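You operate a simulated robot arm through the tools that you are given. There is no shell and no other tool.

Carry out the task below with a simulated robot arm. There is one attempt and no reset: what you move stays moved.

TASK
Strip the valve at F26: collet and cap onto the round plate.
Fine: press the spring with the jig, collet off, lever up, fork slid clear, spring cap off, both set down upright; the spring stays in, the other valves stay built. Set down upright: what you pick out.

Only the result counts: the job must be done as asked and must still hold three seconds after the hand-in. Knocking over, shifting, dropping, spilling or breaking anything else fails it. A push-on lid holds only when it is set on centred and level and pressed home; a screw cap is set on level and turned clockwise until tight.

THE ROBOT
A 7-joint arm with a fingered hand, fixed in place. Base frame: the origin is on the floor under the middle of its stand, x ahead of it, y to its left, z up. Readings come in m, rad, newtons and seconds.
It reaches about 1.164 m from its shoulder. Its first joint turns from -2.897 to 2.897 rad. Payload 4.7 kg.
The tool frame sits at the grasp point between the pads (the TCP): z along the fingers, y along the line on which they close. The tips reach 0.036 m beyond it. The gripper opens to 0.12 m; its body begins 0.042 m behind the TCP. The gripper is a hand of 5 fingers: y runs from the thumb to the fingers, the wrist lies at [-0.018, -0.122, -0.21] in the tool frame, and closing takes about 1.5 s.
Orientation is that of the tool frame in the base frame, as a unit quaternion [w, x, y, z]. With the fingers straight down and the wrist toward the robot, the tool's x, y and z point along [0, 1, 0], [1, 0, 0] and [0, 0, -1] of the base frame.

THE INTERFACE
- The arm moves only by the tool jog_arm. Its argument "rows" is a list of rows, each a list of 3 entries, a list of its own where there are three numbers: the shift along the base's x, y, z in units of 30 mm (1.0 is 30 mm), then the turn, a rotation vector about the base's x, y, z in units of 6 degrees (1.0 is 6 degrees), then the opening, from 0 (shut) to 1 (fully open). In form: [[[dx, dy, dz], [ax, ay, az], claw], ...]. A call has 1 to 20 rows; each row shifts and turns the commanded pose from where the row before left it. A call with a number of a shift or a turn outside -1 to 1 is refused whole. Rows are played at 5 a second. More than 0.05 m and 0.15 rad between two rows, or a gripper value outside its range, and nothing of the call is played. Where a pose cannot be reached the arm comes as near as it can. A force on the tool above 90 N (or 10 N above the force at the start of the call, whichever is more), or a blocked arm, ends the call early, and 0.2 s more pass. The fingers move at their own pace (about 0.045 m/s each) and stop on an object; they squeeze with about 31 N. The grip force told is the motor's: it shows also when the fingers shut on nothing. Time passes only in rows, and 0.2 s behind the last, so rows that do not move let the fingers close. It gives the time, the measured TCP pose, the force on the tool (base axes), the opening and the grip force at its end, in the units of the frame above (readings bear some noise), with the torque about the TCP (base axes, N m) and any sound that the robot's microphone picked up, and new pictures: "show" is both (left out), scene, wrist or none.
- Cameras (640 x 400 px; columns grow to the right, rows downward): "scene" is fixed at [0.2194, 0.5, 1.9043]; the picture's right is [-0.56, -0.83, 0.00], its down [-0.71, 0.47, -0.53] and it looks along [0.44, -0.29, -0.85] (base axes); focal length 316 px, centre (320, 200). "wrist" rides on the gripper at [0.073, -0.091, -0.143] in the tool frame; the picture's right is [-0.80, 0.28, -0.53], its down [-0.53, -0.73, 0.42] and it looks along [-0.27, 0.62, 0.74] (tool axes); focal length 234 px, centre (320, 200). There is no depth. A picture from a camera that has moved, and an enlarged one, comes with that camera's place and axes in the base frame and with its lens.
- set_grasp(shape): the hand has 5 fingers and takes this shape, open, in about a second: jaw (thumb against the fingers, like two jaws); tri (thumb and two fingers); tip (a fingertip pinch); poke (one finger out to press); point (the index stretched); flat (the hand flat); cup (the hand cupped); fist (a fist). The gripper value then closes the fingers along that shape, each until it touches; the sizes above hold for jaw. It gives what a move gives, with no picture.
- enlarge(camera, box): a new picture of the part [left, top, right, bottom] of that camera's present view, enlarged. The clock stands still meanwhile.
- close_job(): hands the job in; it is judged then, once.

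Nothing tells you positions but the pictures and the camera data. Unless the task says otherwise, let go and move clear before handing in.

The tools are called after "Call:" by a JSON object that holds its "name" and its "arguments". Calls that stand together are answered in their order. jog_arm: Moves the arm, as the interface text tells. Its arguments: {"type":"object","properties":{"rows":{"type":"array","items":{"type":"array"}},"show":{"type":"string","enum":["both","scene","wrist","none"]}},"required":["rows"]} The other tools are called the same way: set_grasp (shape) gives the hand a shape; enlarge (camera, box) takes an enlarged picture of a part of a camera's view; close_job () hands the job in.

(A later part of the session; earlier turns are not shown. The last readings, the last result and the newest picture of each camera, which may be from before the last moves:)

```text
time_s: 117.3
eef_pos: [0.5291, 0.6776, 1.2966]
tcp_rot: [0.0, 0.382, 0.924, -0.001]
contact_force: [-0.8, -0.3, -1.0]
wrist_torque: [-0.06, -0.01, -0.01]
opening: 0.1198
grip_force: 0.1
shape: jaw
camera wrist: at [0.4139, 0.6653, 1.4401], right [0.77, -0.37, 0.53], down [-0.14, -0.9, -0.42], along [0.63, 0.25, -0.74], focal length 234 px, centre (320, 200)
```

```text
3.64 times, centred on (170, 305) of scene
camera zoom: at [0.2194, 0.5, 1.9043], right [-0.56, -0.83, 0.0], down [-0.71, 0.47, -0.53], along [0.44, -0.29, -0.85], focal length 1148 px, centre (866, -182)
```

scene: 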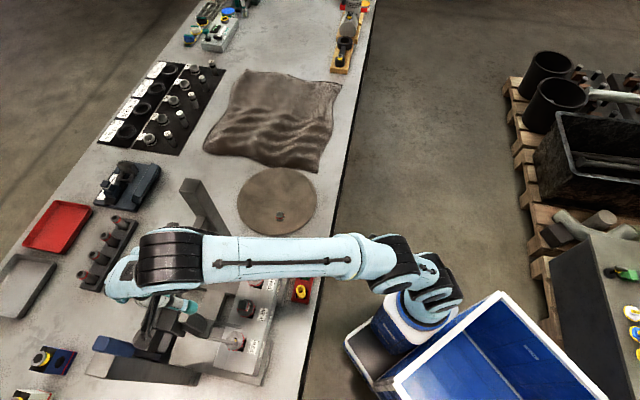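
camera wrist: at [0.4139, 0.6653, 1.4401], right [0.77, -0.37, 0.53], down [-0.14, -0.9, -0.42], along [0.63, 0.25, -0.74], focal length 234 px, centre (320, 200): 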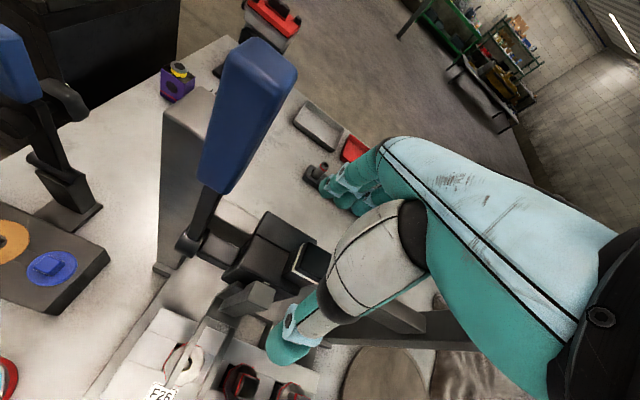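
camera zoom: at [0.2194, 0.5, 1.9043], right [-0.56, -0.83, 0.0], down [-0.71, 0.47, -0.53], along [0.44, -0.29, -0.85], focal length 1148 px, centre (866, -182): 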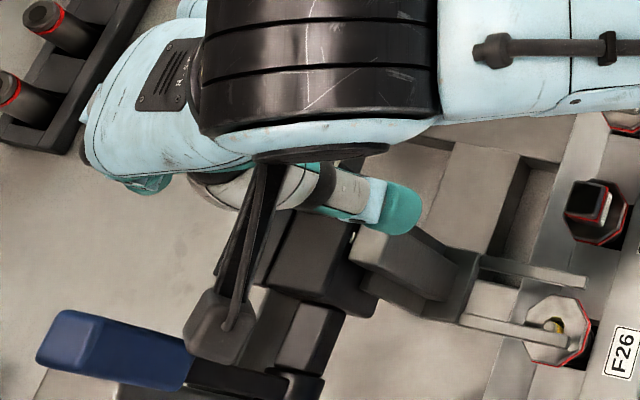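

Call:
{"name": "jog_arm", "arguments": {"rows": [[[0.08, -0.06, -0.75], [0, 0, 0], 1], [[0, 0, -0.72], [0, 0, 0], 1], [[0, 0, 0], [0, 0, 0], 1], [[0, 0, 0], [0, 0, 0], 0.5], [[0, 0, 0], [0, 0, 0], 0.2], [[0, 0, 0], [0, 0, 0], 0], [[0, 0, 0], [0, 0, 0], 0], [[0, 0, 0], [0, 0, 0], 0], [[0, 0, 0], [0, 0, 0], 0], [[0, 0, 0], [0, 0, 0], 0], [[0, 0, 0], [0, 0, 0], 0]], "show": "wrist"}}

Call:
{"name": "enlarge", "arguments": {"camera": "wrist", "box": [200, 80, 420, 280]}}

```text
time_s: 119.7
eef_pos: [0.5294, 0.6764, 1.2509]
tcp_rot: [0.0, 0.381, 0.925, -0.002]
contact_force: [-8.2, -7.1, -10.7]
wrist_torque: [-0.16, 0.28, 0.01]
opening: 0.018
grip_force: 31.4
shape: jaw
camera wrist: at [0.4148, 0.6639, 1.3956], right [0.77, -0.37, 0.53], down [-0.14, -0.9, -0.42], along [0.62, 0.25, -0.74], focal length 234 px, centre (320, 200)
```

wrist: 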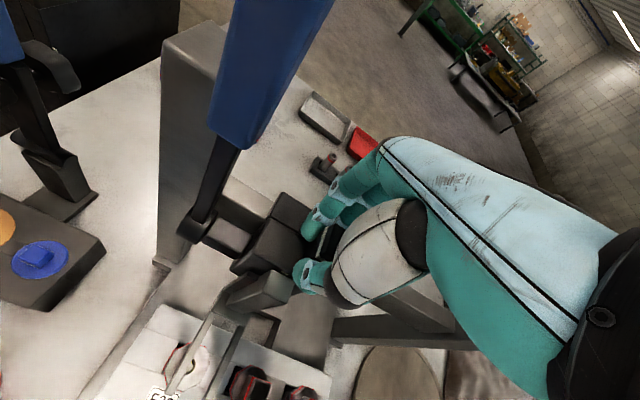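

```text
2.00 times, centred on (310, 180) of wrist
camera zoom: at [0.4148, 0.6639, 1.3956], right [0.77, -0.37, 0.53], down [-0.14, -0.9, -0.42], along [0.62, 0.25, -0.74], focal length 468 px, centre (340, 240)
```

zoom: 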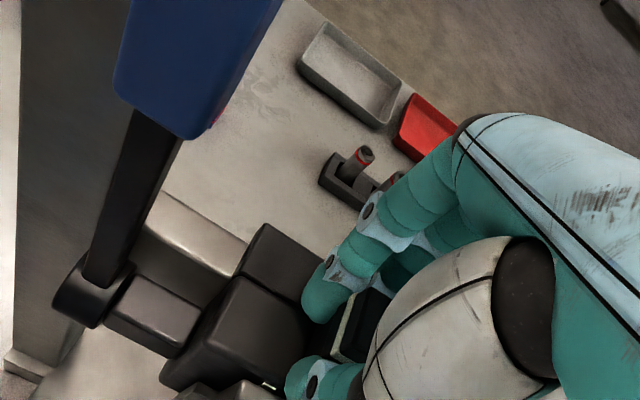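

I have the knob again. Before sliding I'll check that the prong clears the stem and the risen cap.

Call:
{"name": "enlarge", "arguments": {"camera": "scene", "box": [212, 318, 252, 348]}}

Call:
{"name": "enlarge", "arguments": {"camera": "wrist", "box": [140, 300, 240, 400]}}

```text
13.33 times, centred on (232, 333) of scene
camera zoom: at [0.2194, 0.5, 1.9043], right [-0.56, -0.83, 0.0], down [-0.71, 0.47, -0.53], along [0.44, -0.29, -0.85], focal length 4209 px, centre (1493, -1573)
```

zoom: 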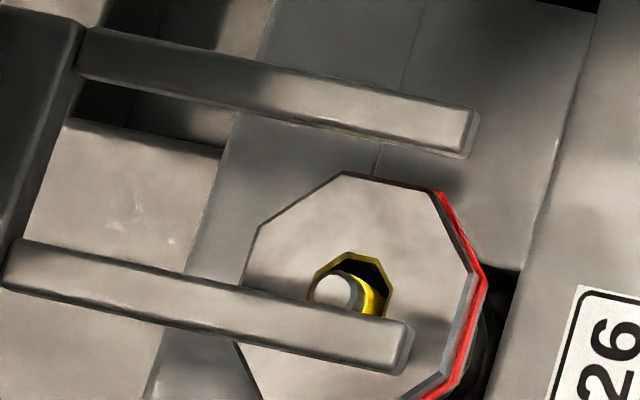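

```text
4.00 times, centred on (190, 350) of wrist
camera zoom: at [0.4148, 0.6639, 1.3956], right [0.77, -0.37, 0.53], down [-0.14, -0.9, -0.42], along [0.62, 0.25, -0.74], focal length 937 px, centre (840, -400)
```

zoom: 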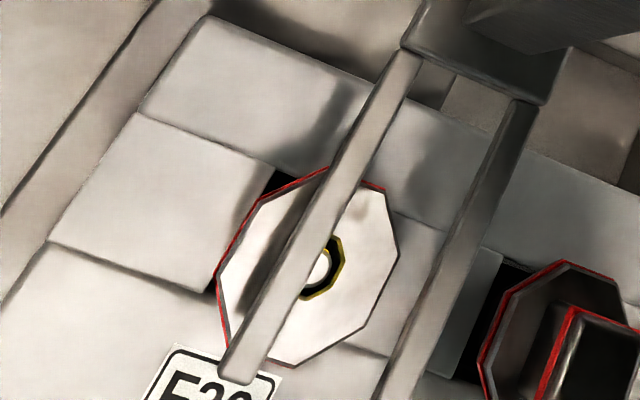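

The fork is fully up (prong top about 1.068), above the cap (about 1.035) and stem. Sliding the carriage back to its starting place over F24.

Call:
{"name": "jog_arm", "arguments": {"rows": [[[0.347, -0.347, 0], [0, 0, 0], 0], [[0.347, -0.347, 0], [0, 0, 0], 0], [[0.347, -0.347, 0], [0, 0, 0], 0], [[0.347, -0.347, 0], [0, 0, 0], 0], [[0.347, -0.347, 0], [0, 0, 0], 0], [[0.347, -0.347, 0], [0, 0, 0], 0], [[0, 0, 0], [0, 0, 0], 0]]}}

Call:
{"name": "enlarge", "arguments": {"camera": "scene", "box": [150, 230, 290, 370]}}

```text
time_s: 121.3
eef_pos: [0.5948, 0.6123, 1.2523]
tcp_rot: [0.0, 0.382, 0.924, -0.003]
contact_force: [-11.3, -12.8, -26.1]
wrist_torque: [-0.22, 0.31, 0.0]
opening: 0.0171
grip_force: 30.7
shape: jaw
camera wrist: at [0.4794, 0.6006, 1.3962], right [0.77, -0.37, 0.53], down [-0.14, -0.9, -0.42], along [0.63, 0.25, -0.74], focal length 234 px, centre (320, 200)
```

scene: 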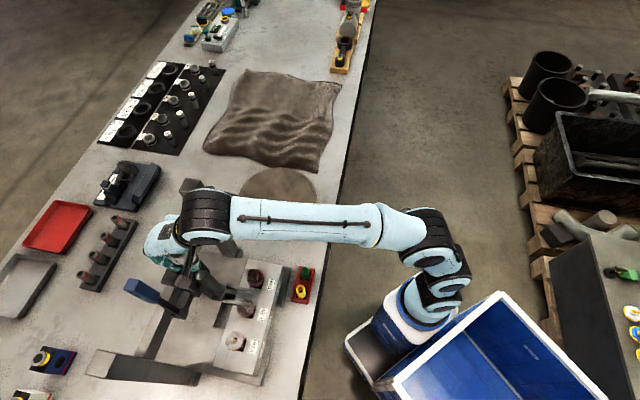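
wrist: 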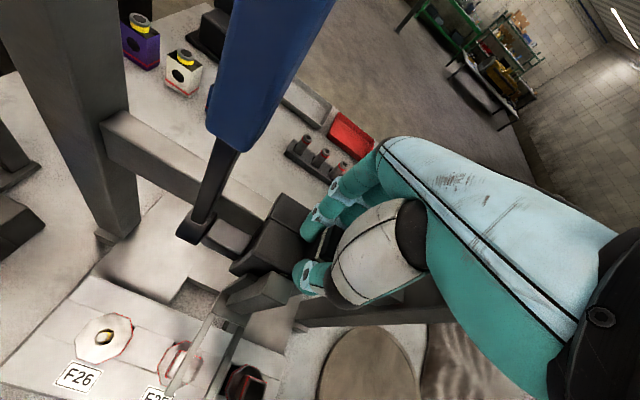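

```text
2.86 times, centred on (220, 300) of scene
camera zoom: at [0.2194, 0.5, 1.9043], right [-0.56, -0.83, 0.0], down [-0.71, 0.47, -0.53], along [0.44, -0.29, -0.85], focal length 902 px, centre (606, -86)
```

zoom: 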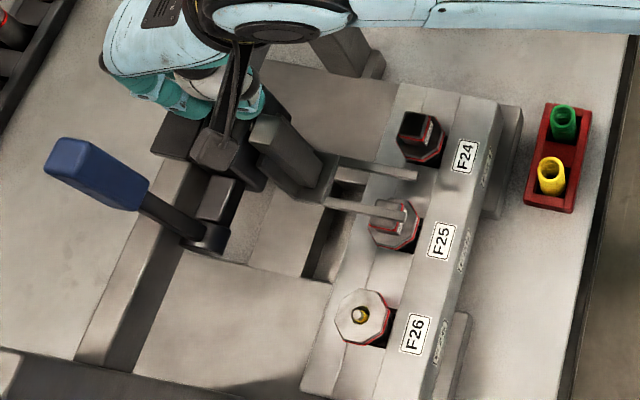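

Call:
{"name": "jog_arm", "arguments": {"rows": [[[0.3, -0.36, -0.05], [0, 0, 0], 0], [[0.33, -0.33, 0], [0, 0, 0], 0], [[0.33, -0.33, 0], [0, 0, 0], 0], [[0.33, -0.33, 0], [0, 0, 0], 0], [[0.33, -0.33, 0], [0, 0, 0], 0], [[0, 0, 0], [0, 0, 0], 0]]}}

Call:
{"name": "enlarge", "arguments": {"camera": "scene", "box": [150, 230, 290, 370]}}

```text
time_s: 122.7
eef_pos: [0.6421, 0.5611, 1.2525]
tcp_rot: [0.0, 0.382, 0.924, -0.001]
contact_force: [-3.0, -0.4, -11.1]
wrist_torque: [-0.04, 0.19, 0.08]
opening: 0.0172
grip_force: 31.4
shape: jaw
camera wrist: at [0.5266, 0.5493, 1.3953], right [0.77, -0.37, 0.53], down [-0.14, -0.89, -0.42], along [0.63, 0.25, -0.74], focal length 234 px, centre (320, 200)
```

scene: 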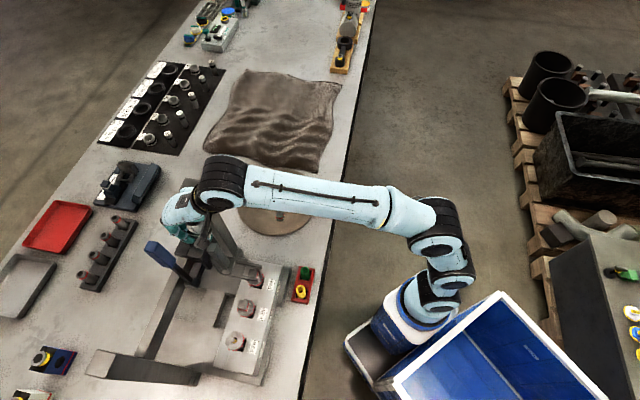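
wrist: 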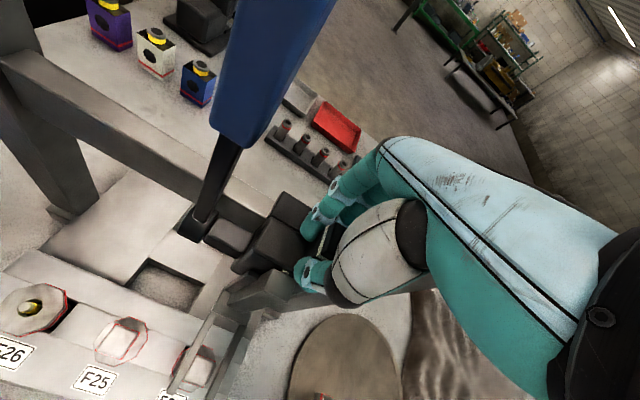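

```text
2.86 times, centred on (220, 300) of scene
camera zoom: at [0.2194, 0.5, 1.9043], right [-0.56, -0.83, 0.0], down [-0.71, 0.47, -0.53], along [0.44, -0.29, -0.85], focal length 902 px, centre (606, -86)
```

zoom: 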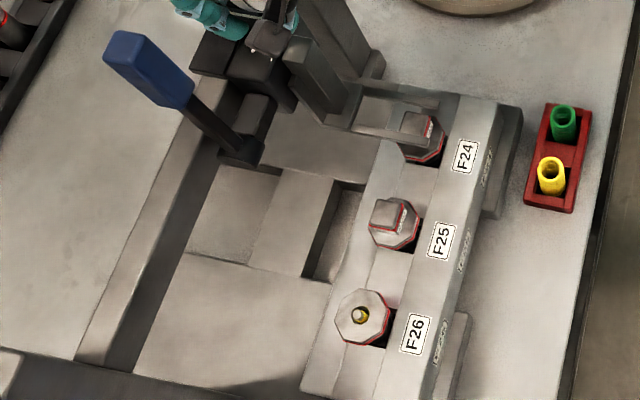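

The carriage is back at F24 with the fork well clear, and F26 shows just the cap over the spring with the stem through it. Releasing the knob and backing away.

Call:
{"name": "jog_arm", "arguments": {"rows": [[[0, 0, 0], [0, 0, 0], 0.3], [[0, 0, 0], [0, 0, 0], 0.6], [[0, 0, 0], [0, 0, 0], 1], [[0, 0, 0], [0, 0, 0], 1], [[0, 0, 0], [0, 0, 0], 1], [[0, 0, 0], [0, 0, 0], 1], [[0, 0, 0.8], [0, 0, 0], 1], [[0, 0, 0.8], [0, 0, 0], 1], [[-0.7, -0.7, 0], [0, 0, 0], 1], [[-0.9, -0.9, 0], [0, 0, 0], 1], [[-0.9, -0.9, 0], [0, 0, 0], 1], [[-0.9, -0.9, 0], [0, 0, 0], 1], [[-0.9, -0.9, 0], [0, 0, 0], 1], [[-0.8, 0.8, 0], [0, 0, 0], 1], [[-0.8, 0.8, 0], [0, 0, 0], 1], [[-0.8, 0.8, 0], [0, 0, 0], 1], [[-0.8, 0.8, 0], [0, 0, 0], 1], [[0, 0, 0], [0, 0, 0], 1]]}}

Call:
{"name": "set_grasp", "arguments": {"shape": "tri"}}

Call:
{"name": "jog_arm", "arguments": {"rows": [[[0, 0, 0], [0, 0, 0], 0.6], [[0, 0, 0], [0, 0, 0], 0.6], [[0, 0, 0], [0, 0, 0], 0.6]]}}

Call:
{"name": "enlarge", "arguments": {"camera": "scene", "box": [190, 270, 350, 380]}}

Call:
{"name": "enlarge", "arguments": {"camera": "wrist", "box": [180, 100, 420, 380]}}

```text
time_s: 126.5
eef_pos: [0.4156, 0.5285, 1.3019]
tcp_rot: [-0.001, 0.382, 0.924, -0.001]
contact_force: [-0.1, 0.3, -0.1]
wrist_torque: [-0.01, 0.01, -0.01]
opening: 0.1199
grip_force: 0.1
shape: jaw
camera wrist: at [0.3006, 0.5173, 1.445], right [0.77, -0.37, 0.53], down [-0.14, -0.9, -0.42], along [0.63, 0.25, -0.74], focal length 234 px, centre (320, 200)
```

scene: 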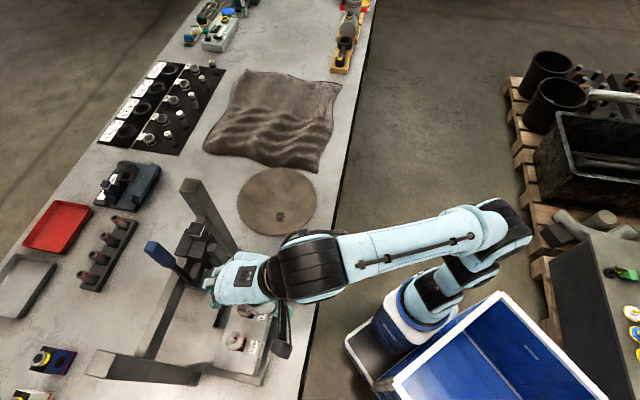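
wrist: 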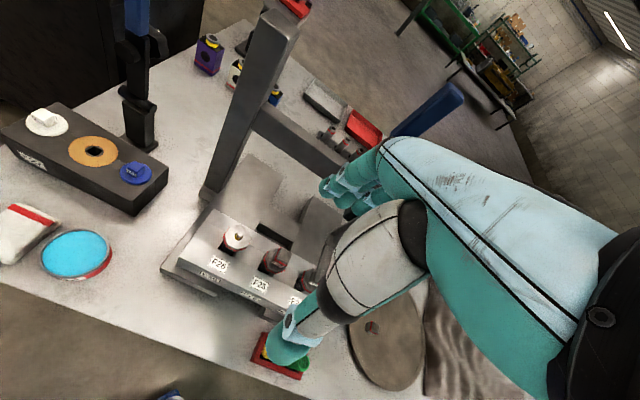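

```text
time_s: 127.4
eef_pos: [0.4168, 0.5287, 1.302]
tcp_rot: [0.0, 0.382, 0.924, -0.002]
contact_force: [0.0, 0.0, -0.8]
wrist_torque: [0.02, -0.01, 0.03]
opening: 0.1198
grip_force: 0.1
shape: tri
```

```text
time_s: 128.2
eef_pos: [0.4171, 0.5289, 1.3002]
tcp_rot: [-0.001, 0.381, 0.924, -0.001]
contact_force: [-0.2, -0.3, -1.2]
wrist_torque: [0.02, 0.0, 0.01]
opening: 0.0727
grip_force: 0.0
shape: tri
camera wrist: at [0.301, 0.5171, 1.445], right [0.77, -0.37, 0.53], down [-0.14, -0.9, -0.42], along [0.63, 0.25, -0.74], focal length 234 px, centre (320, 200)
```

scene: 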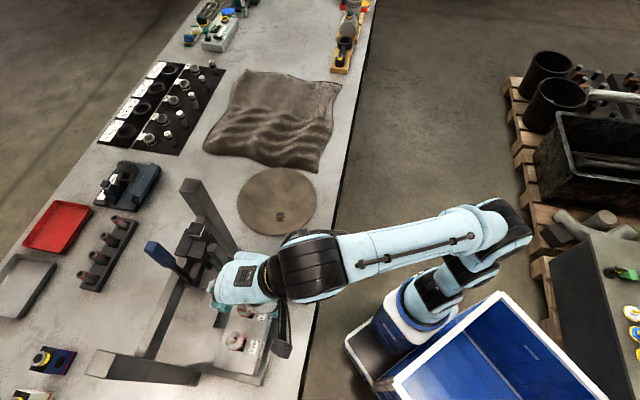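
wrist: 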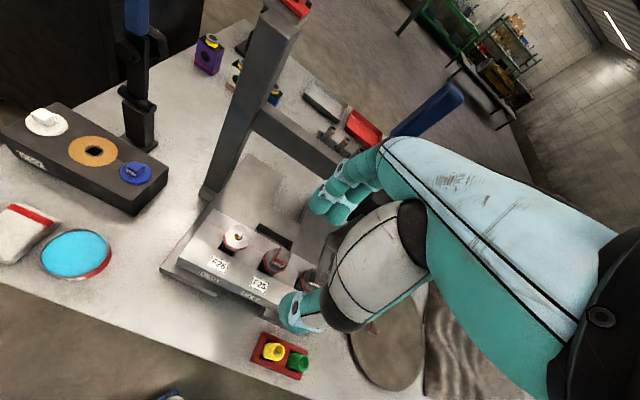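

```text
3.64 times, centred on (270, 325) of scene
camera zoom: at [0.2194, 0.5, 1.9043], right [-0.56, -0.83, 0.0], down [-0.71, 0.47, -0.53], along [0.44, -0.29, -0.85], focal length 1148 px, centre (502, -254)
```

zoom: 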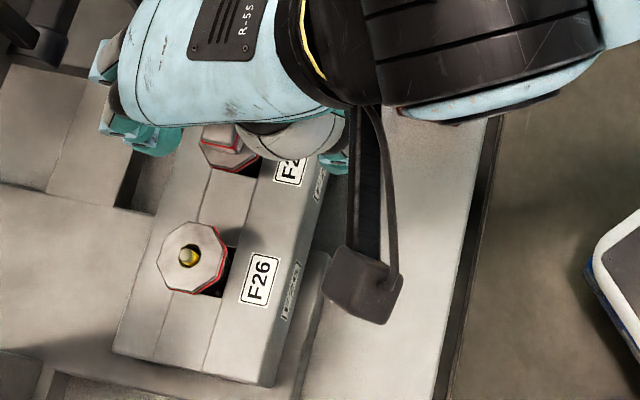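

```text
1.43 times, centred on (300, 240) of wrist
camera zoom: at [0.301, 0.5171, 1.445], right [0.77, -0.37, 0.53], down [-0.14, -0.9, -0.42], along [0.63, 0.25, -0.74], focal length 334 px, centre (349, 143)
```

zoom: 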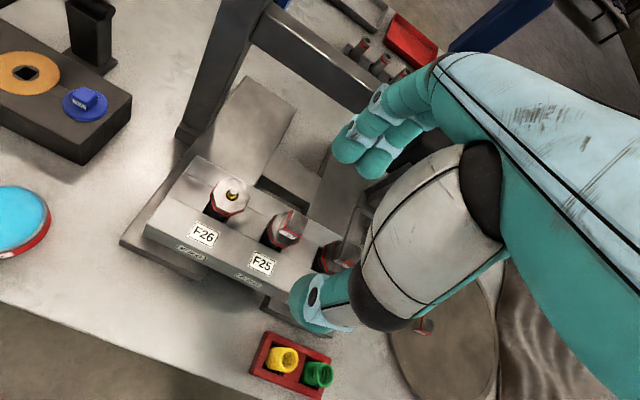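

The cap with stem is clearly visible. I'll zoom in on it in both cameras to fix its position and height.

Call:
{"name": "enlarge", "arguments": {"camera": "scene", "box": [217, 325, 257, 355]}}

Call:
{"name": "enlarge", "arguments": {"camera": "wrist", "box": [200, 210, 280, 270]}}

```text
13.33 times, centred on (237, 340) of scene
camera zoom: at [0.2194, 0.5, 1.9043], right [-0.56, -0.83, 0.0], down [-0.71, 0.47, -0.53], along [0.44, -0.29, -0.85], focal length 4209 px, centre (1427, -1667)
```

zoom: 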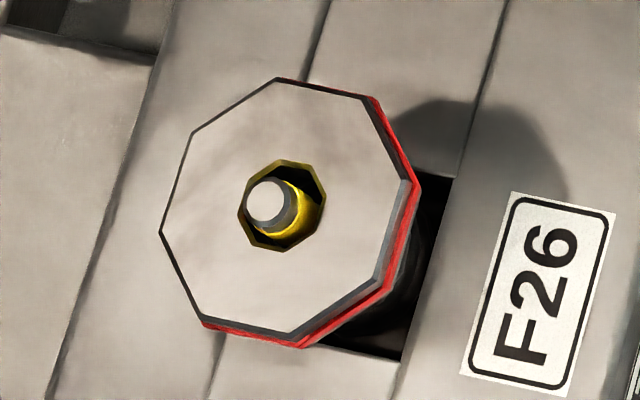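

```text
6.67 times, centred on (240, 240) of wrist
camera zoom: at [0.301, 0.5171, 1.445], right [0.77, -0.37, 0.53], down [-0.14, -0.9, -0.42], along [0.63, 0.25, -0.74], focal length 1561 px, centre (853, -67)
```

zoom: 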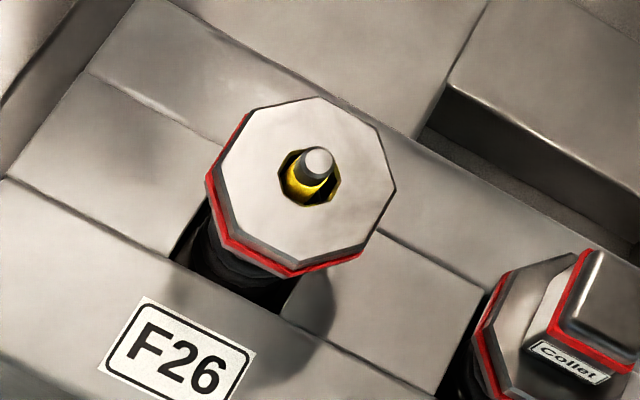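

The cap is centred at about (0.440, 0.615), top at z≈1.034, 42 mm across flats. Moving the three-finger grip above it and descending to just above.

Call:
{"name": "jog_arm", "arguments": {"rows": [[[0.178, 0.731, 0], [0, 0, 0], 0.6], [[0.178, 0.731, 0], [0, 0, 0], 0.6], [[0.178, 0.731, 0], [0, 0, 0], 0.6], [[0.178, 0.731, 0], [0, 0, 0], 0.6], [[0, 0, -0.95], [0, 0, 0], 0.6], [[0, 0, -0.95], [0, 0, 0], 0.6], [[0, 0, -0.95], [0, 0, 0], 0.6], [[0, 0, -0.95], [0, 0, 0], 0.6], [[0, 0, -0.95], [0, 0, 0], 0.6], [[0, 0, -0.95], [0, 0, 0], 0.6], [[0, 0, -0.95], [0, 0, 0], 0.6], [[0, 0, 0], [0, 0, 0], 0.6]]}}

Call:
{"name": "enlarge", "arguments": {"camera": "scene", "box": [200, 310, 270, 365]}}

Call:
{"name": "enlarge", "arguments": {"camera": "wrist", "box": [220, 180, 360, 320]}}

```text
time_s: 130.8
eef_pos: [0.4386, 0.618, 1.099]
tcp_rot: [0.001, 0.382, 0.924, -0.002]
contact_force: [-0.7, -0.9, 0.3]
wrist_torque: [0.05, 0.02, 0.0]
opening: 0.0722
grip_force: 0.1
shape: tri
camera wrist: at [0.3233, 0.6046, 1.242], right [0.77, -0.37, 0.53], down [-0.14, -0.9, -0.42], along [0.63, 0.25, -0.74], focal length 234 px, centre (320, 200)
```

scene: 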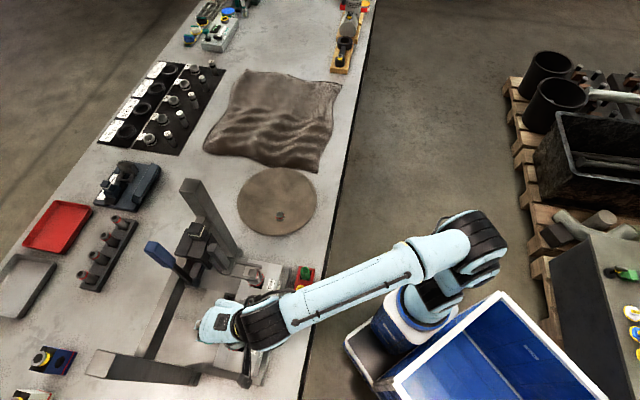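
wrist: 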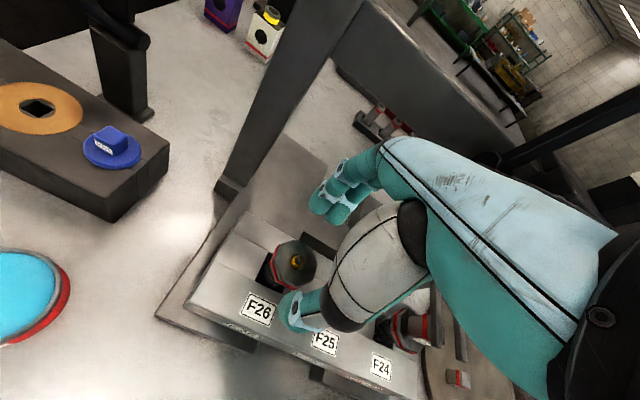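

```text
7.27 times, centred on (235, 338) of scene
camera zoom: at [0.2194, 0.5, 1.9043], right [-0.56, -0.83, 0.0], down [-0.71, 0.47, -0.53], along [0.44, -0.29, -0.85], focal length 2296 px, centre (938, -800)
```

zoom: 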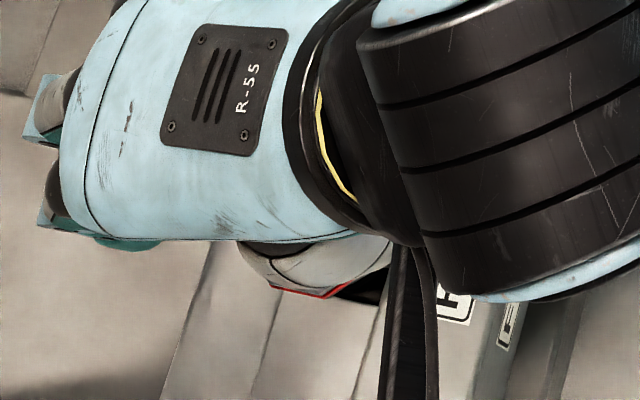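

```text
2.86 times, centred on (290, 250) of wrist
camera zoom: at [0.3233, 0.6046, 1.242], right [0.77, -0.37, 0.53], down [-0.14, -0.9, -0.42], along [0.63, 0.25, -0.74], focal length 669 px, centre (406, 57)
```

zoom: 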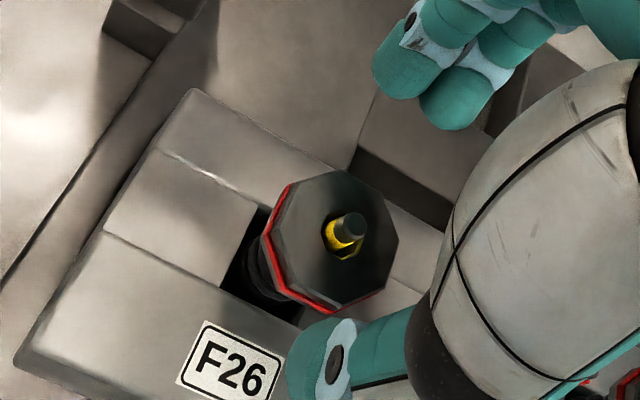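

The fingers are centred on the cap. Lowering to grip height.

Call:
{"name": "jog_arm", "arguments": {"rows": [[[0.07, -0.07, -0.6], [0, 0, 0], 0.6], [[0, 0, -0.6], [0, 0, 0], 0.6], [[0, 0, -0.47], [0, 0, 0], 0.6], [[0, 0, 0], [0, 0, 0], 0.6]], "show": "none"}}

Call:
{"name": "enlarge", "arguments": {"camera": "wrist", "box": [220, 160, 360, 320]}}

Call:
{"name": "enlarge", "arguments": {"camera": "scene", "box": [200, 310, 270, 365]}}

```text
time_s: 131.8
eef_pos: [0.4389, 0.614, 1.0475]
tcp_rot: [0.0, 0.382, 0.924, 0.0]
contact_force: [0.2, -0.1, -0.9]
wrist_torque: [-0.01, -0.04, -0.01]
opening: 0.072
grip_force: 0.0
shape: tri
```

```text
2.50 times, centred on (290, 240) of wrist
camera zoom: at [0.3242, 0.6009, 1.1914], right [0.77, -0.37, 0.53], down [-0.14, -0.9, -0.42], along [0.63, 0.25, -0.74], focal length 585 px, centre (395, 100)
```

zoom: 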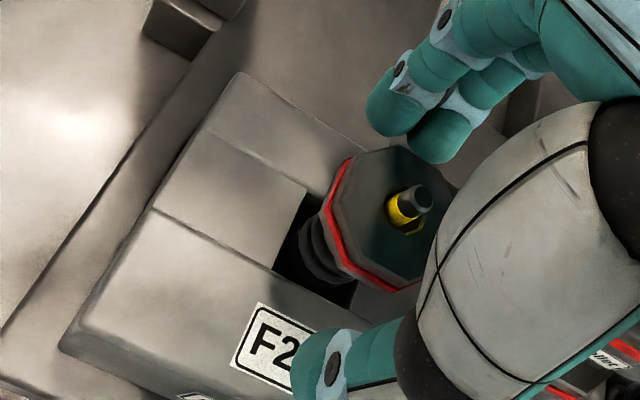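

```text
7.27 times, centred on (235, 338) of scene
camera zoom: at [0.2194, 0.5, 1.9043], right [-0.56, -0.83, 0.0], down [-0.71, 0.47, -0.53], along [0.44, -0.29, -0.85], focal length 2296 px, centre (938, -800)
```

zoom: 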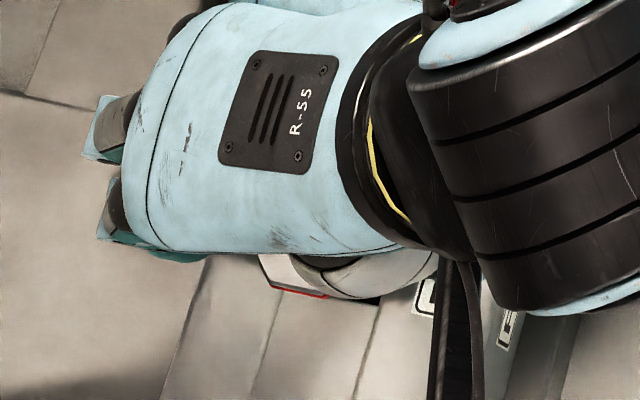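

Call:
{"name": "jog_arm", "arguments": {"rows": [[[0, 0, 0], [0, 0, 0], 0.5], [[0, 0, 0], [0, 0, 0], 0.4], [[0, 0, 0], [0, 0, 0], 0.3], [[0, 0, 0], [0, 0, 0], 0.2], [[0, 0, 0], [0, 0, 0], 0.1], [[0, 0, 0], [0, 0, 0], 0], [[0, 0, 0], [0, 0, 0], 0], [[0, 0, 0], [0, 0, 0], 0]], "show": "none"}}

Call:
{"name": "enlarge", "arguments": {"camera": "wrist", "box": [220, 160, 360, 320]}}

Call:
{"name": "enlarge", "arguments": {"camera": "scene", "box": [200, 310, 270, 365]}}

```text
time_s: 133.6
eef_pos: [0.4392, 0.6144, 1.0478]
tcp_rot: [0.001, 0.382, 0.924, -0.002]
contact_force: [-2.6, -5.9, -3.2]
wrist_torque: [-0.17, 0.11, 0.04]
opening: 0.0267
grip_force: 31.6
shape: tri
```

```text
2.50 times, centred on (290, 240) of wrist
camera zoom: at [0.3241, 0.6009, 1.1914], right [0.77, -0.37, 0.53], down [-0.14, -0.9, -0.42], along [0.63, 0.25, -0.74], focal length 585 px, centre (395, 100)
```

zoom: 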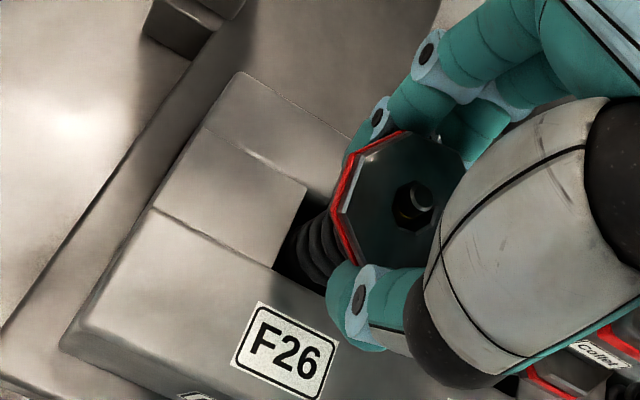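

```text
7.27 times, centred on (235, 338) of scene
camera zoom: at [0.2194, 0.5, 1.9043], right [-0.56, -0.83, 0.0], down [-0.71, 0.47, -0.53], along [0.44, -0.29, -0.85], focal length 2296 px, centre (938, -800)
```

zoom: 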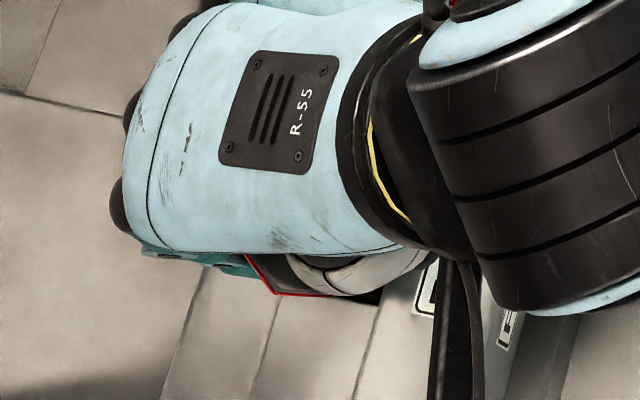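

The cap is gripped but looks tilted; I'll zoom in before lifting.

Call:
{"name": "enlarge", "arguments": {"camera": "wrist", "box": [260, 200, 330, 270]}}

Call:
{"name": "enlarge", "arguments": {"camera": "scene", "box": [220, 330, 250, 355]}}

```text
5.71 times, centred on (295, 235) of wrist
camera zoom: at [0.3241, 0.6009, 1.1914], right [0.77, -0.37, 0.53], down [-0.14, -0.9, -0.42], along [0.63, 0.25, -0.74], focal length 1338 px, centre (463, 0)
```

zoom: 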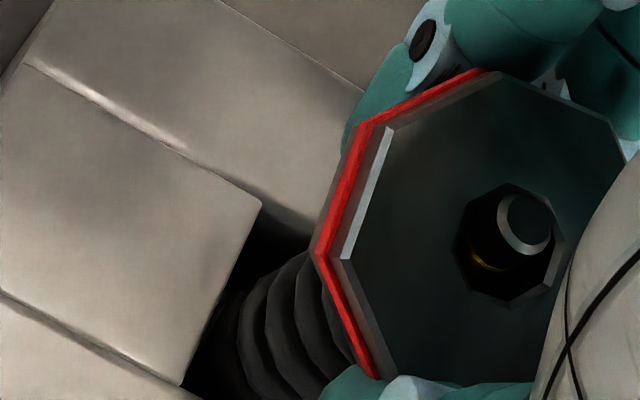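

```text
16.00 times, centred on (235, 342) of scene
camera zoom: at [0.2194, 0.5, 1.9043], right [-0.56, -0.83, 0.0], down [-0.71, 0.47, -0.53], along [0.44, -0.29, -0.85], focal length 5050 px, centre (1680, -2080)
```

zoom: 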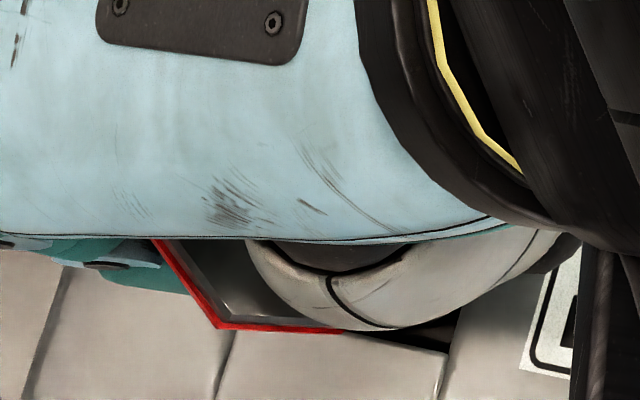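

On closer look the cap is roughly level and just nudged up along the stem by the closing fingers. Lifting slowly.

Call:
{"name": "jog_arm", "arguments": {"rows": [[[0, 0, 0.2], [0, 0, 0], 0], [[0, 0, 0.25], [0, 0, 0], 0], [[0, 0, 0.25], [0, 0, 0], 0], [[0, 0, 0.3], [0, 0, 0], 0], [[0, 0, 0], [0, 0, 0], 0]], "show": "none"}}

Call:
{"name": "enlarge", "arguments": {"camera": "wrist", "box": [220, 170, 340, 290]}}

Call:
{"name": "enlarge", "arguments": {"camera": "scene", "box": [200, 310, 270, 365]}}

```text
time_s: 134.8
eef_pos: [0.4416, 0.6143, 1.0785]
tcp_rot: [-0.001, 0.382, 0.924, -0.001]
contact_force: [-0.6, -0.1, -0.9]
wrist_torque: [0.0, -0.01, 0.0]
opening: 0.0255
grip_force: 30.4
shape: tri
```

```text
3.33 times, centred on (280, 230) of wrist
camera zoom: at [0.3254, 0.6019, 1.2233], right [0.77, -0.37, 0.53], down [-0.14, -0.9, -0.42], along [0.63, 0.25, -0.74], focal length 781 px, centre (453, 100)
```

zoom: 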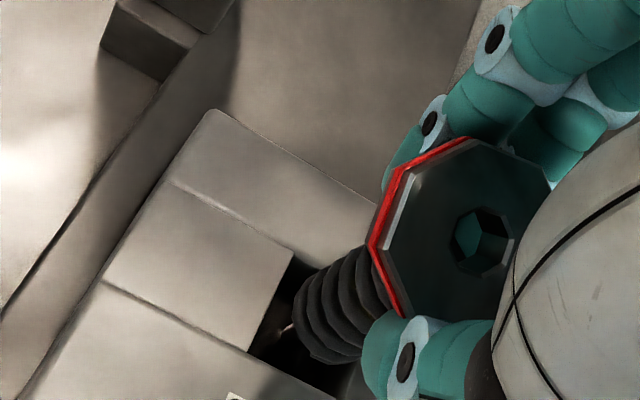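

```text
7.27 times, centred on (235, 338) of scene
camera zoom: at [0.2194, 0.5, 1.9043], right [-0.56, -0.83, 0.0], down [-0.71, 0.47, -0.53], along [0.44, -0.29, -0.85], focal length 2296 px, centre (938, -800)
```

zoom: 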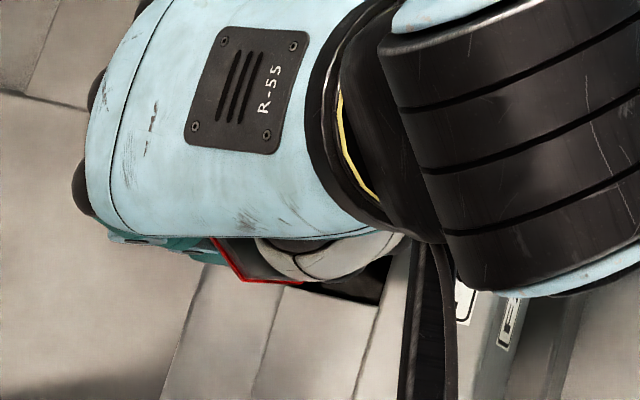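

I need to be sure the spring isn't coming up with the cap. Zooming in on the hole and spring.

Call:
{"name": "enlarge", "arguments": {"camera": "wrist", "box": [245, 220, 305, 280]}}

Call:
{"name": "enlarge", "arguments": {"camera": "scene", "box": [215, 330, 255, 360]}}

```text
6.67 times, centred on (275, 250) of wrist
camera zoom: at [0.3254, 0.6019, 1.2233], right [0.77, -0.37, 0.53], down [-0.14, -0.9, -0.42], along [0.63, 0.25, -0.74], focal length 1561 px, centre (620, -133)
```

zoom: 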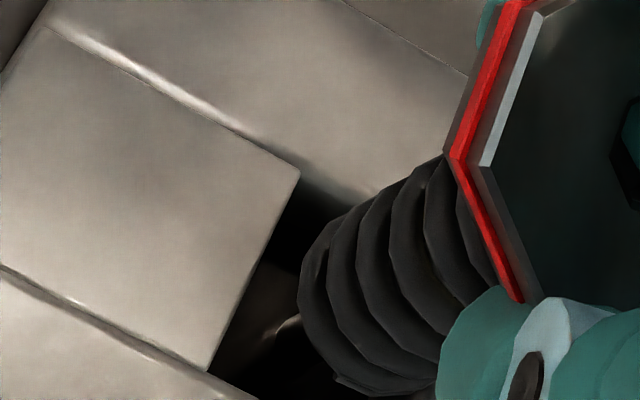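

```text
13.33 times, centred on (235, 345) of scene
camera zoom: at [0.2194, 0.5, 1.9043], right [-0.56, -0.83, 0.0], down [-0.71, 0.47, -0.53], along [0.44, -0.29, -0.85], focal length 4209 px, centre (1453, -1733)
```

zoom: 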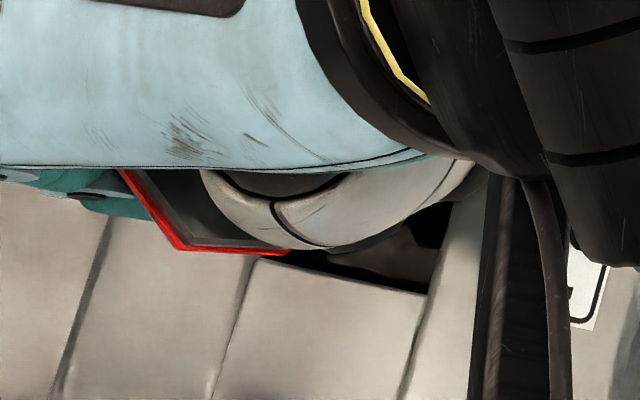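

The fingertips pinched the spring under the cap, so it is riding up too. It's still around the stem; I'll lower straight back down the same path to reseat it, then regrip only the cap higher up.

Call:
{"name": "jog_arm", "arguments": {"rows": [[[-0.04, 0, -0.25], [0, 0, 0], 0], [[-0.02, 0, -0.25], [0, 0, 0], 0], [[0, 0, -0.25], [0, 0, 0], 0], [[0, 0, -0.2], [0, 0, 0], 0], [[0, 0, 0], [0, 0, 0], 0]], "show": "none"}}

Call:
{"name": "enlarge", "arguments": {"camera": "wrist", "box": [245, 200, 325, 280]}}

```text
time_s: 136.0
eef_pos: [0.4384, 0.6142, 1.0519]
tcp_rot: [0.0, 0.382, 0.924, -0.001]
contact_force: [-0.6, -2.7, -1.1]
wrist_torque: [0.02, 0.01, -0.02]
opening: 0.0257
grip_force: 30.7
shape: tri
```

```text
5.00 times, centred on (285, 240) of wrist
camera zoom: at [0.3233, 0.6018, 1.1957], right [0.77, -0.37, 0.53], down [-0.14, -0.9, -0.42], along [0.63, 0.25, -0.74], focal length 1171 px, centre (495, 0)
```

zoom: 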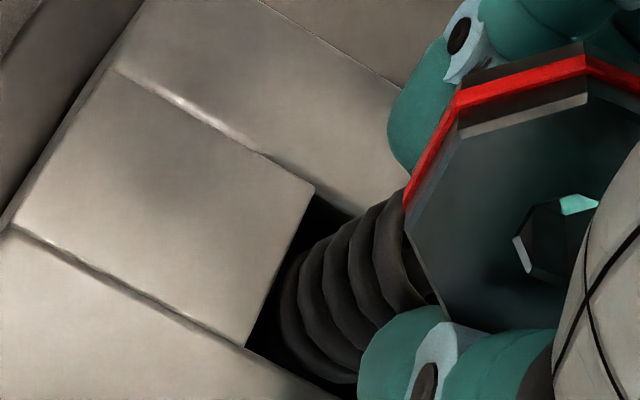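

The cap has tipped on the stem as I lowered. I'll raise slightly to let it level again and look before doing anything else.

Call:
{"name": "jog_arm", "arguments": {"rows": [[[0.02, 0, 0.2], [0, 0, 0], 0], [[0, 0, 0.2], [0, 0, 0], 0], [[0, 0, 0], [0, 0, 0], 0]], "show": "none"}}

Call:
{"name": "enlarge", "arguments": {"camera": "wrist", "box": [245, 190, 325, 270]}}

Call:
{"name": "enlarge", "arguments": {"camera": "scene", "box": [215, 325, 255, 360]}}

```text
time_s: 136.8
eef_pos: [0.439, 0.6156, 1.0635]
tcp_rot: [0.0, 0.382, 0.924, 0.0]
contact_force: [-0.7, 0.0, -1.3]
wrist_torque: [0.02, -0.01, 0.02]
opening: 0.0252
grip_force: 30.7
shape: tri
```

```text
5.00 times, centred on (285, 230) of wrist
camera zoom: at [0.3235, 0.6019, 1.2081], right [0.77, -0.37, 0.53], down [-0.14, -0.9, -0.42], along [0.63, 0.25, -0.74], focal length 1171 px, centre (495, 50)
```

zoom: 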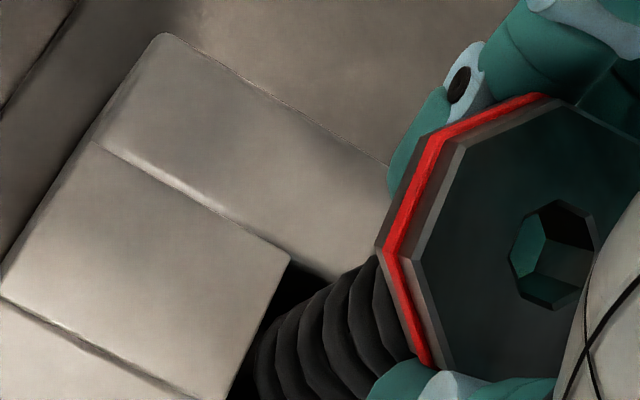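

```text
11.43 times, centred on (235, 342) of scene
camera zoom: at [0.2194, 0.5, 1.9043], right [-0.56, -0.83, 0.0], down [-0.71, 0.47, -0.53], along [0.44, -0.29, -0.85], focal length 3607 px, centre (1291, -1429)
```

zoom: 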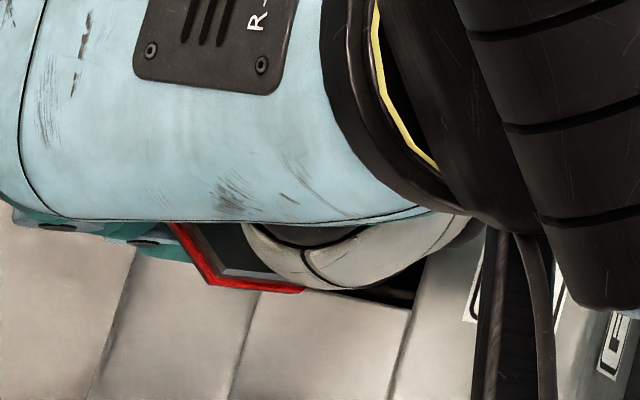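

At this height the cap is level again, resting on the fingers, while the fingertips pinch the spring below. I'll open by a few millimetres so the spring drops back onto its seat around the stem while the cap stays supported.

Call:
{"name": "jog_arm", "arguments": {"rows": [[[0, 0, 0], [0, 0, 0], 0.24], [[0, 0, 0], [0, 0, 0], 0.26], [[0, 0, 0], [0, 0, 0], 0.26]], "show": "none"}}

Call:
{"name": "enlarge", "arguments": {"camera": "wrist", "box": [245, 190, 325, 270]}}

```text
time_s: 137.6
eef_pos: [0.4384, 0.6151, 1.0637]
tcp_rot: [0.0, 0.381, 0.924, 0.0]
contact_force: [0.6, 0.2, -0.4]
wrist_torque: [-0.02, -0.01, 0.04]
opening: 0.0311
grip_force: 0.0
shape: tri
```

```text
5.00 times, centred on (285, 230) of wrist
camera zoom: at [0.3235, 0.6019, 1.208], right [0.77, -0.37, 0.53], down [-0.14, -0.9, -0.42], along [0.63, 0.25, -0.74], focal length 1171 px, centre (495, 50)
```

zoom: 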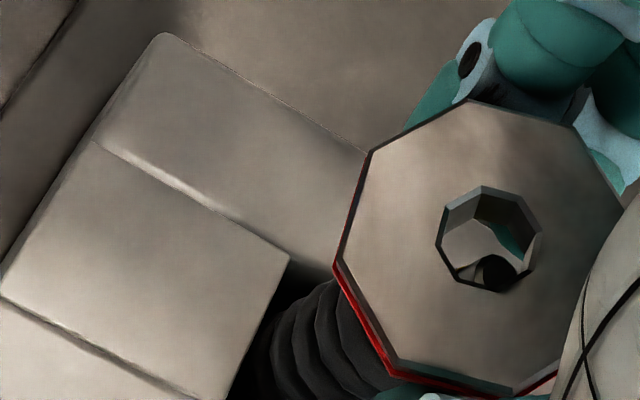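

Call:
{"name": "enlarge", "arguments": {"camera": "wrist", "box": [220, 170, 340, 300]}}

Call:
{"name": "enlarge", "arguments": {"camera": "scene", "box": [215, 325, 255, 360]}}

```text
3.08 times, centred on (280, 235) of wrist
camera zoom: at [0.3235, 0.6019, 1.208], right [0.77, -0.37, 0.53], down [-0.14, -0.9, -0.42], along [0.63, 0.25, -0.74], focal length 720 px, centre (443, 92)
```

zoom: 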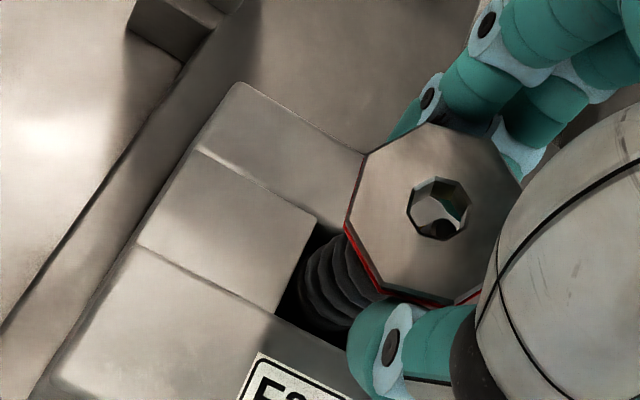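

```text
11.43 times, centred on (235, 342) of scene
camera zoom: at [0.2194, 0.5, 1.9043], right [-0.56, -0.83, 0.0], down [-0.71, 0.47, -0.53], along [0.44, -0.29, -0.85], focal length 3607 px, centre (1291, -1429)
```

zoom: 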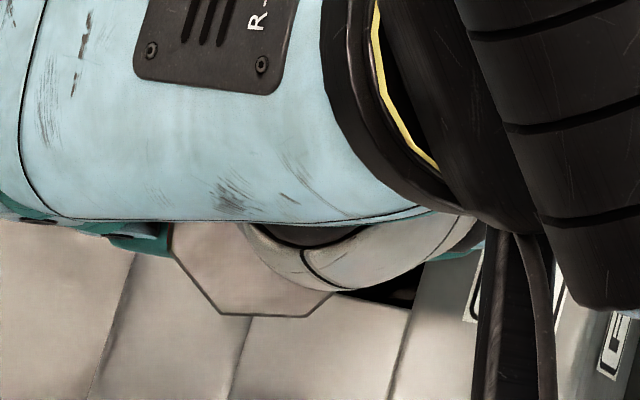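

The spring has been released and the cap is now loose and leaning in the fingers, with the stem tip visible just below its hole. I'll shift a few millimetres to line the hole up with the stem and lower a little.

Call:
{"name": "jog_arm", "arguments": {"rows": [[[0, -0.2, 0], [0, 0, 0], 0.26], [[0, 0, -0.15], [0, 0, 0], 0.26], [[0, 0, 0], [0, 0, 0], 0.26]], "show": "none"}}

Call:
{"name": "enlarge", "arguments": {"camera": "wrist", "box": [245, 190, 325, 270]}}

```text
time_s: 138.4
eef_pos: [0.4397, 0.607, 1.0602]
tcp_rot: [-0.001, 0.382, 0.924, 0.0]
contact_force: [0.9, -0.4, -0.4]
wrist_torque: [0.0, 0.01, 0.02]
opening: 0.0314
grip_force: 0.1
shape: tri
```

```text
5.00 times, centred on (285, 230) of wrist
camera zoom: at [0.3239, 0.5957, 1.2037], right [0.77, -0.37, 0.53], down [-0.14, -0.9, -0.42], along [0.63, 0.25, -0.74], focal length 1171 px, centre (495, 50)
```

zoom: 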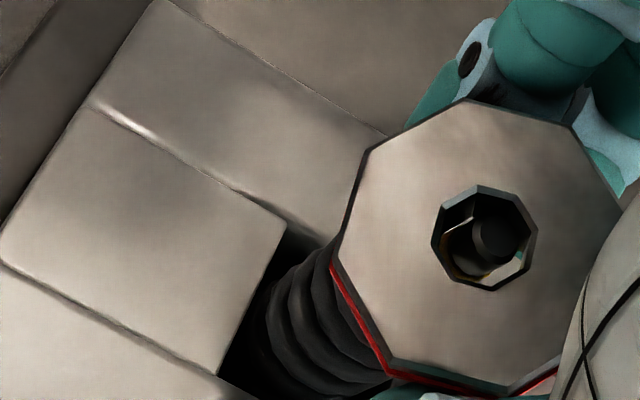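

The stem tip now shows centred in the cap's hole. Lowering in small steps so the cap threads back onto the stem.

Call:
{"name": "jog_arm", "arguments": {"rows": [[[0, 0, -0.17], [0, 0, 0], 0.26], [[0, 0, 0], [0, 0, 0], 0.26]], "show": "none"}}

Call:
{"name": "enlarge", "arguments": {"camera": "wrist", "box": [245, 190, 325, 270]}}

```text
time_s: 139.0
eef_pos: [0.4374, 0.6082, 1.0543]
tcp_rot: [0.0, 0.382, 0.924, -0.001]
contact_force: [1.3, 0.0, 2.3]
wrist_torque: [0.04, -0.04, 0.02]
opening: 0.0312
grip_force: 0.0
shape: tri
```

```text
5.00 times, centred on (285, 230) of wrist
camera zoom: at [0.3234, 0.5956, 1.199], right [0.77, -0.37, 0.53], down [-0.14, -0.89, -0.42], along [0.63, 0.25, -0.74], focal length 1171 px, centre (495, 50)
```

zoom: 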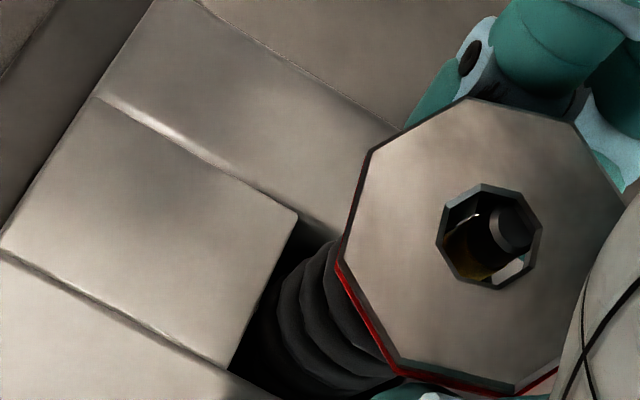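

Call:
{"name": "jog_arm", "arguments": {"rows": [[[0.12, 0.03, 0], [0, 0, 0], 0.26], [[0, 0, 0], [0, 0, 0], 0.26]], "show": "none"}}

Call:
{"name": "enlarge", "arguments": {"camera": "wrist", "box": [245, 190, 325, 270]}}

```text
time_s: 139.6
eef_pos: [0.4419, 0.6082, 1.0543]
tcp_rot: [0.001, 0.382, 0.924, -0.001]
contact_force: [0.6, -1.0, -1.3]
wrist_torque: [-0.01, -0.02, 0.03]
opening: 0.0315
grip_force: 0.1
shape: tri
```

```text
5.00 times, centred on (285, 230) of wrist
camera zoom: at [0.3269, 0.5965, 1.1984], right [0.77, -0.37, 0.53], down [-0.14, -0.9, -0.42], along [0.63, 0.25, -0.74], focal length 1171 px, centre (495, 50)
```

zoom: 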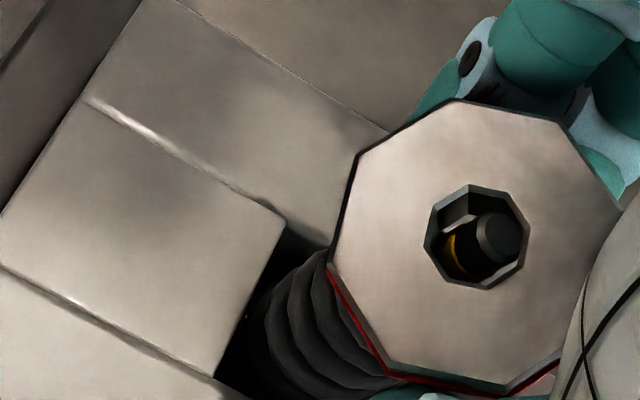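

The stem tip is in the hole. Opening the fingers in small steps to let the cap settle down onto the spring.

Call:
{"name": "jog_arm", "arguments": {"rows": [[[0, 0, 0], [0, 0, 0], 0.29], [[0, 0, 0], [0, 0, 0], 0.32], [[0, 0, 0], [0, 0, 0], 0.32]], "show": "none"}}

Call:
{"name": "enlarge", "arguments": {"camera": "wrist", "box": [245, 190, 325, 270]}}

```text
time_s: 140.4
eef_pos: [0.4414, 0.6079, 1.0552]
tcp_rot: [0.0, 0.382, 0.924, -0.001]
contact_force: [0.0, 0.1, 0.3]
wrist_torque: [0.0, -0.03, 0.0]
opening: 0.0382
grip_force: 0.0
shape: tri
```

```text
5.00 times, centred on (285, 230) of wrist
camera zoom: at [0.3269, 0.5964, 1.1987], right [0.77, -0.37, 0.53], down [-0.14, -0.9, -0.42], along [0.63, 0.25, -0.74], focal length 1171 px, centre (495, 50)
```

zoom: 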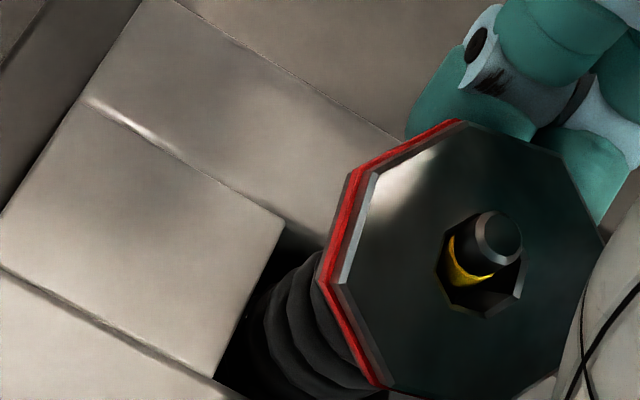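

The cap has dropped back over the stem with the stem protruding again. Opening further to free it completely.

Call:
{"name": "jog_arm", "arguments": {"rows": [[[0, 0, 0], [0, 0, 0], 0.38], [[0, 0, 0], [0, 0, 0], 0.45], [[0, 0, 0], [0, 0, 0], 0.55], [[0, 0, 0], [0, 0, 0], 0.6], [[0, 0, 0], [0, 0, 0], 0.6]], "show": "none"}}

Call:
{"name": "enlarge", "arguments": {"camera": "wrist", "box": [235, 180, 335, 280]}}

Call:
{"name": "enlarge", "arguments": {"camera": "scene", "box": [215, 325, 255, 360]}}

```text
time_s: 141.6
eef_pos: [0.4417, 0.6093, 1.0547]
tcp_rot: [-0.001, 0.382, 0.924, -0.001]
contact_force: [0.9, 0.3, 0.1]
wrist_torque: [-0.03, -0.03, -0.05]
opening: 0.0716
grip_force: 0.1
shape: tri
```

```text
4.00 times, centred on (285, 230) of wrist
camera zoom: at [0.3269, 0.5964, 1.1987], right [0.77, -0.37, 0.53], down [-0.14, -0.9, -0.42], along [0.63, 0.25, -0.74], focal length 937 px, centre (460, 80)
```

zoom: 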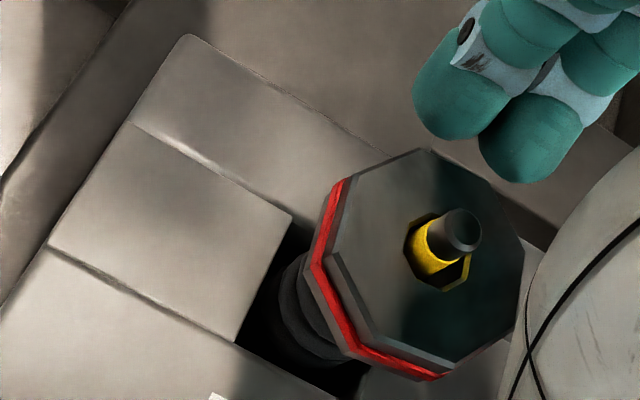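

```text
11.43 times, centred on (235, 342) of scene
camera zoom: at [0.2194, 0.5, 1.9043], right [-0.56, -0.83, 0.0], down [-0.71, 0.47, -0.53], along [0.44, -0.29, -0.85], focal length 3607 px, centre (1291, -1429)
```

zoom: 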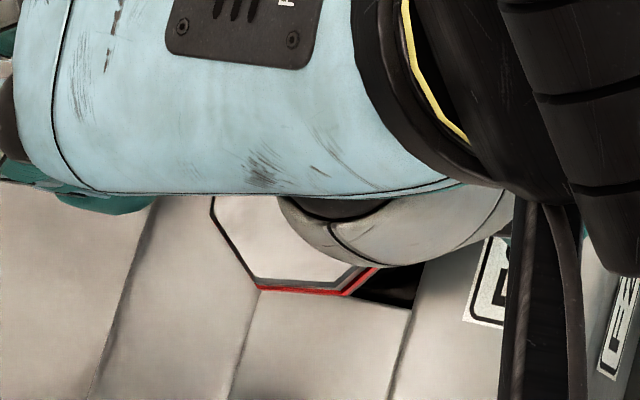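

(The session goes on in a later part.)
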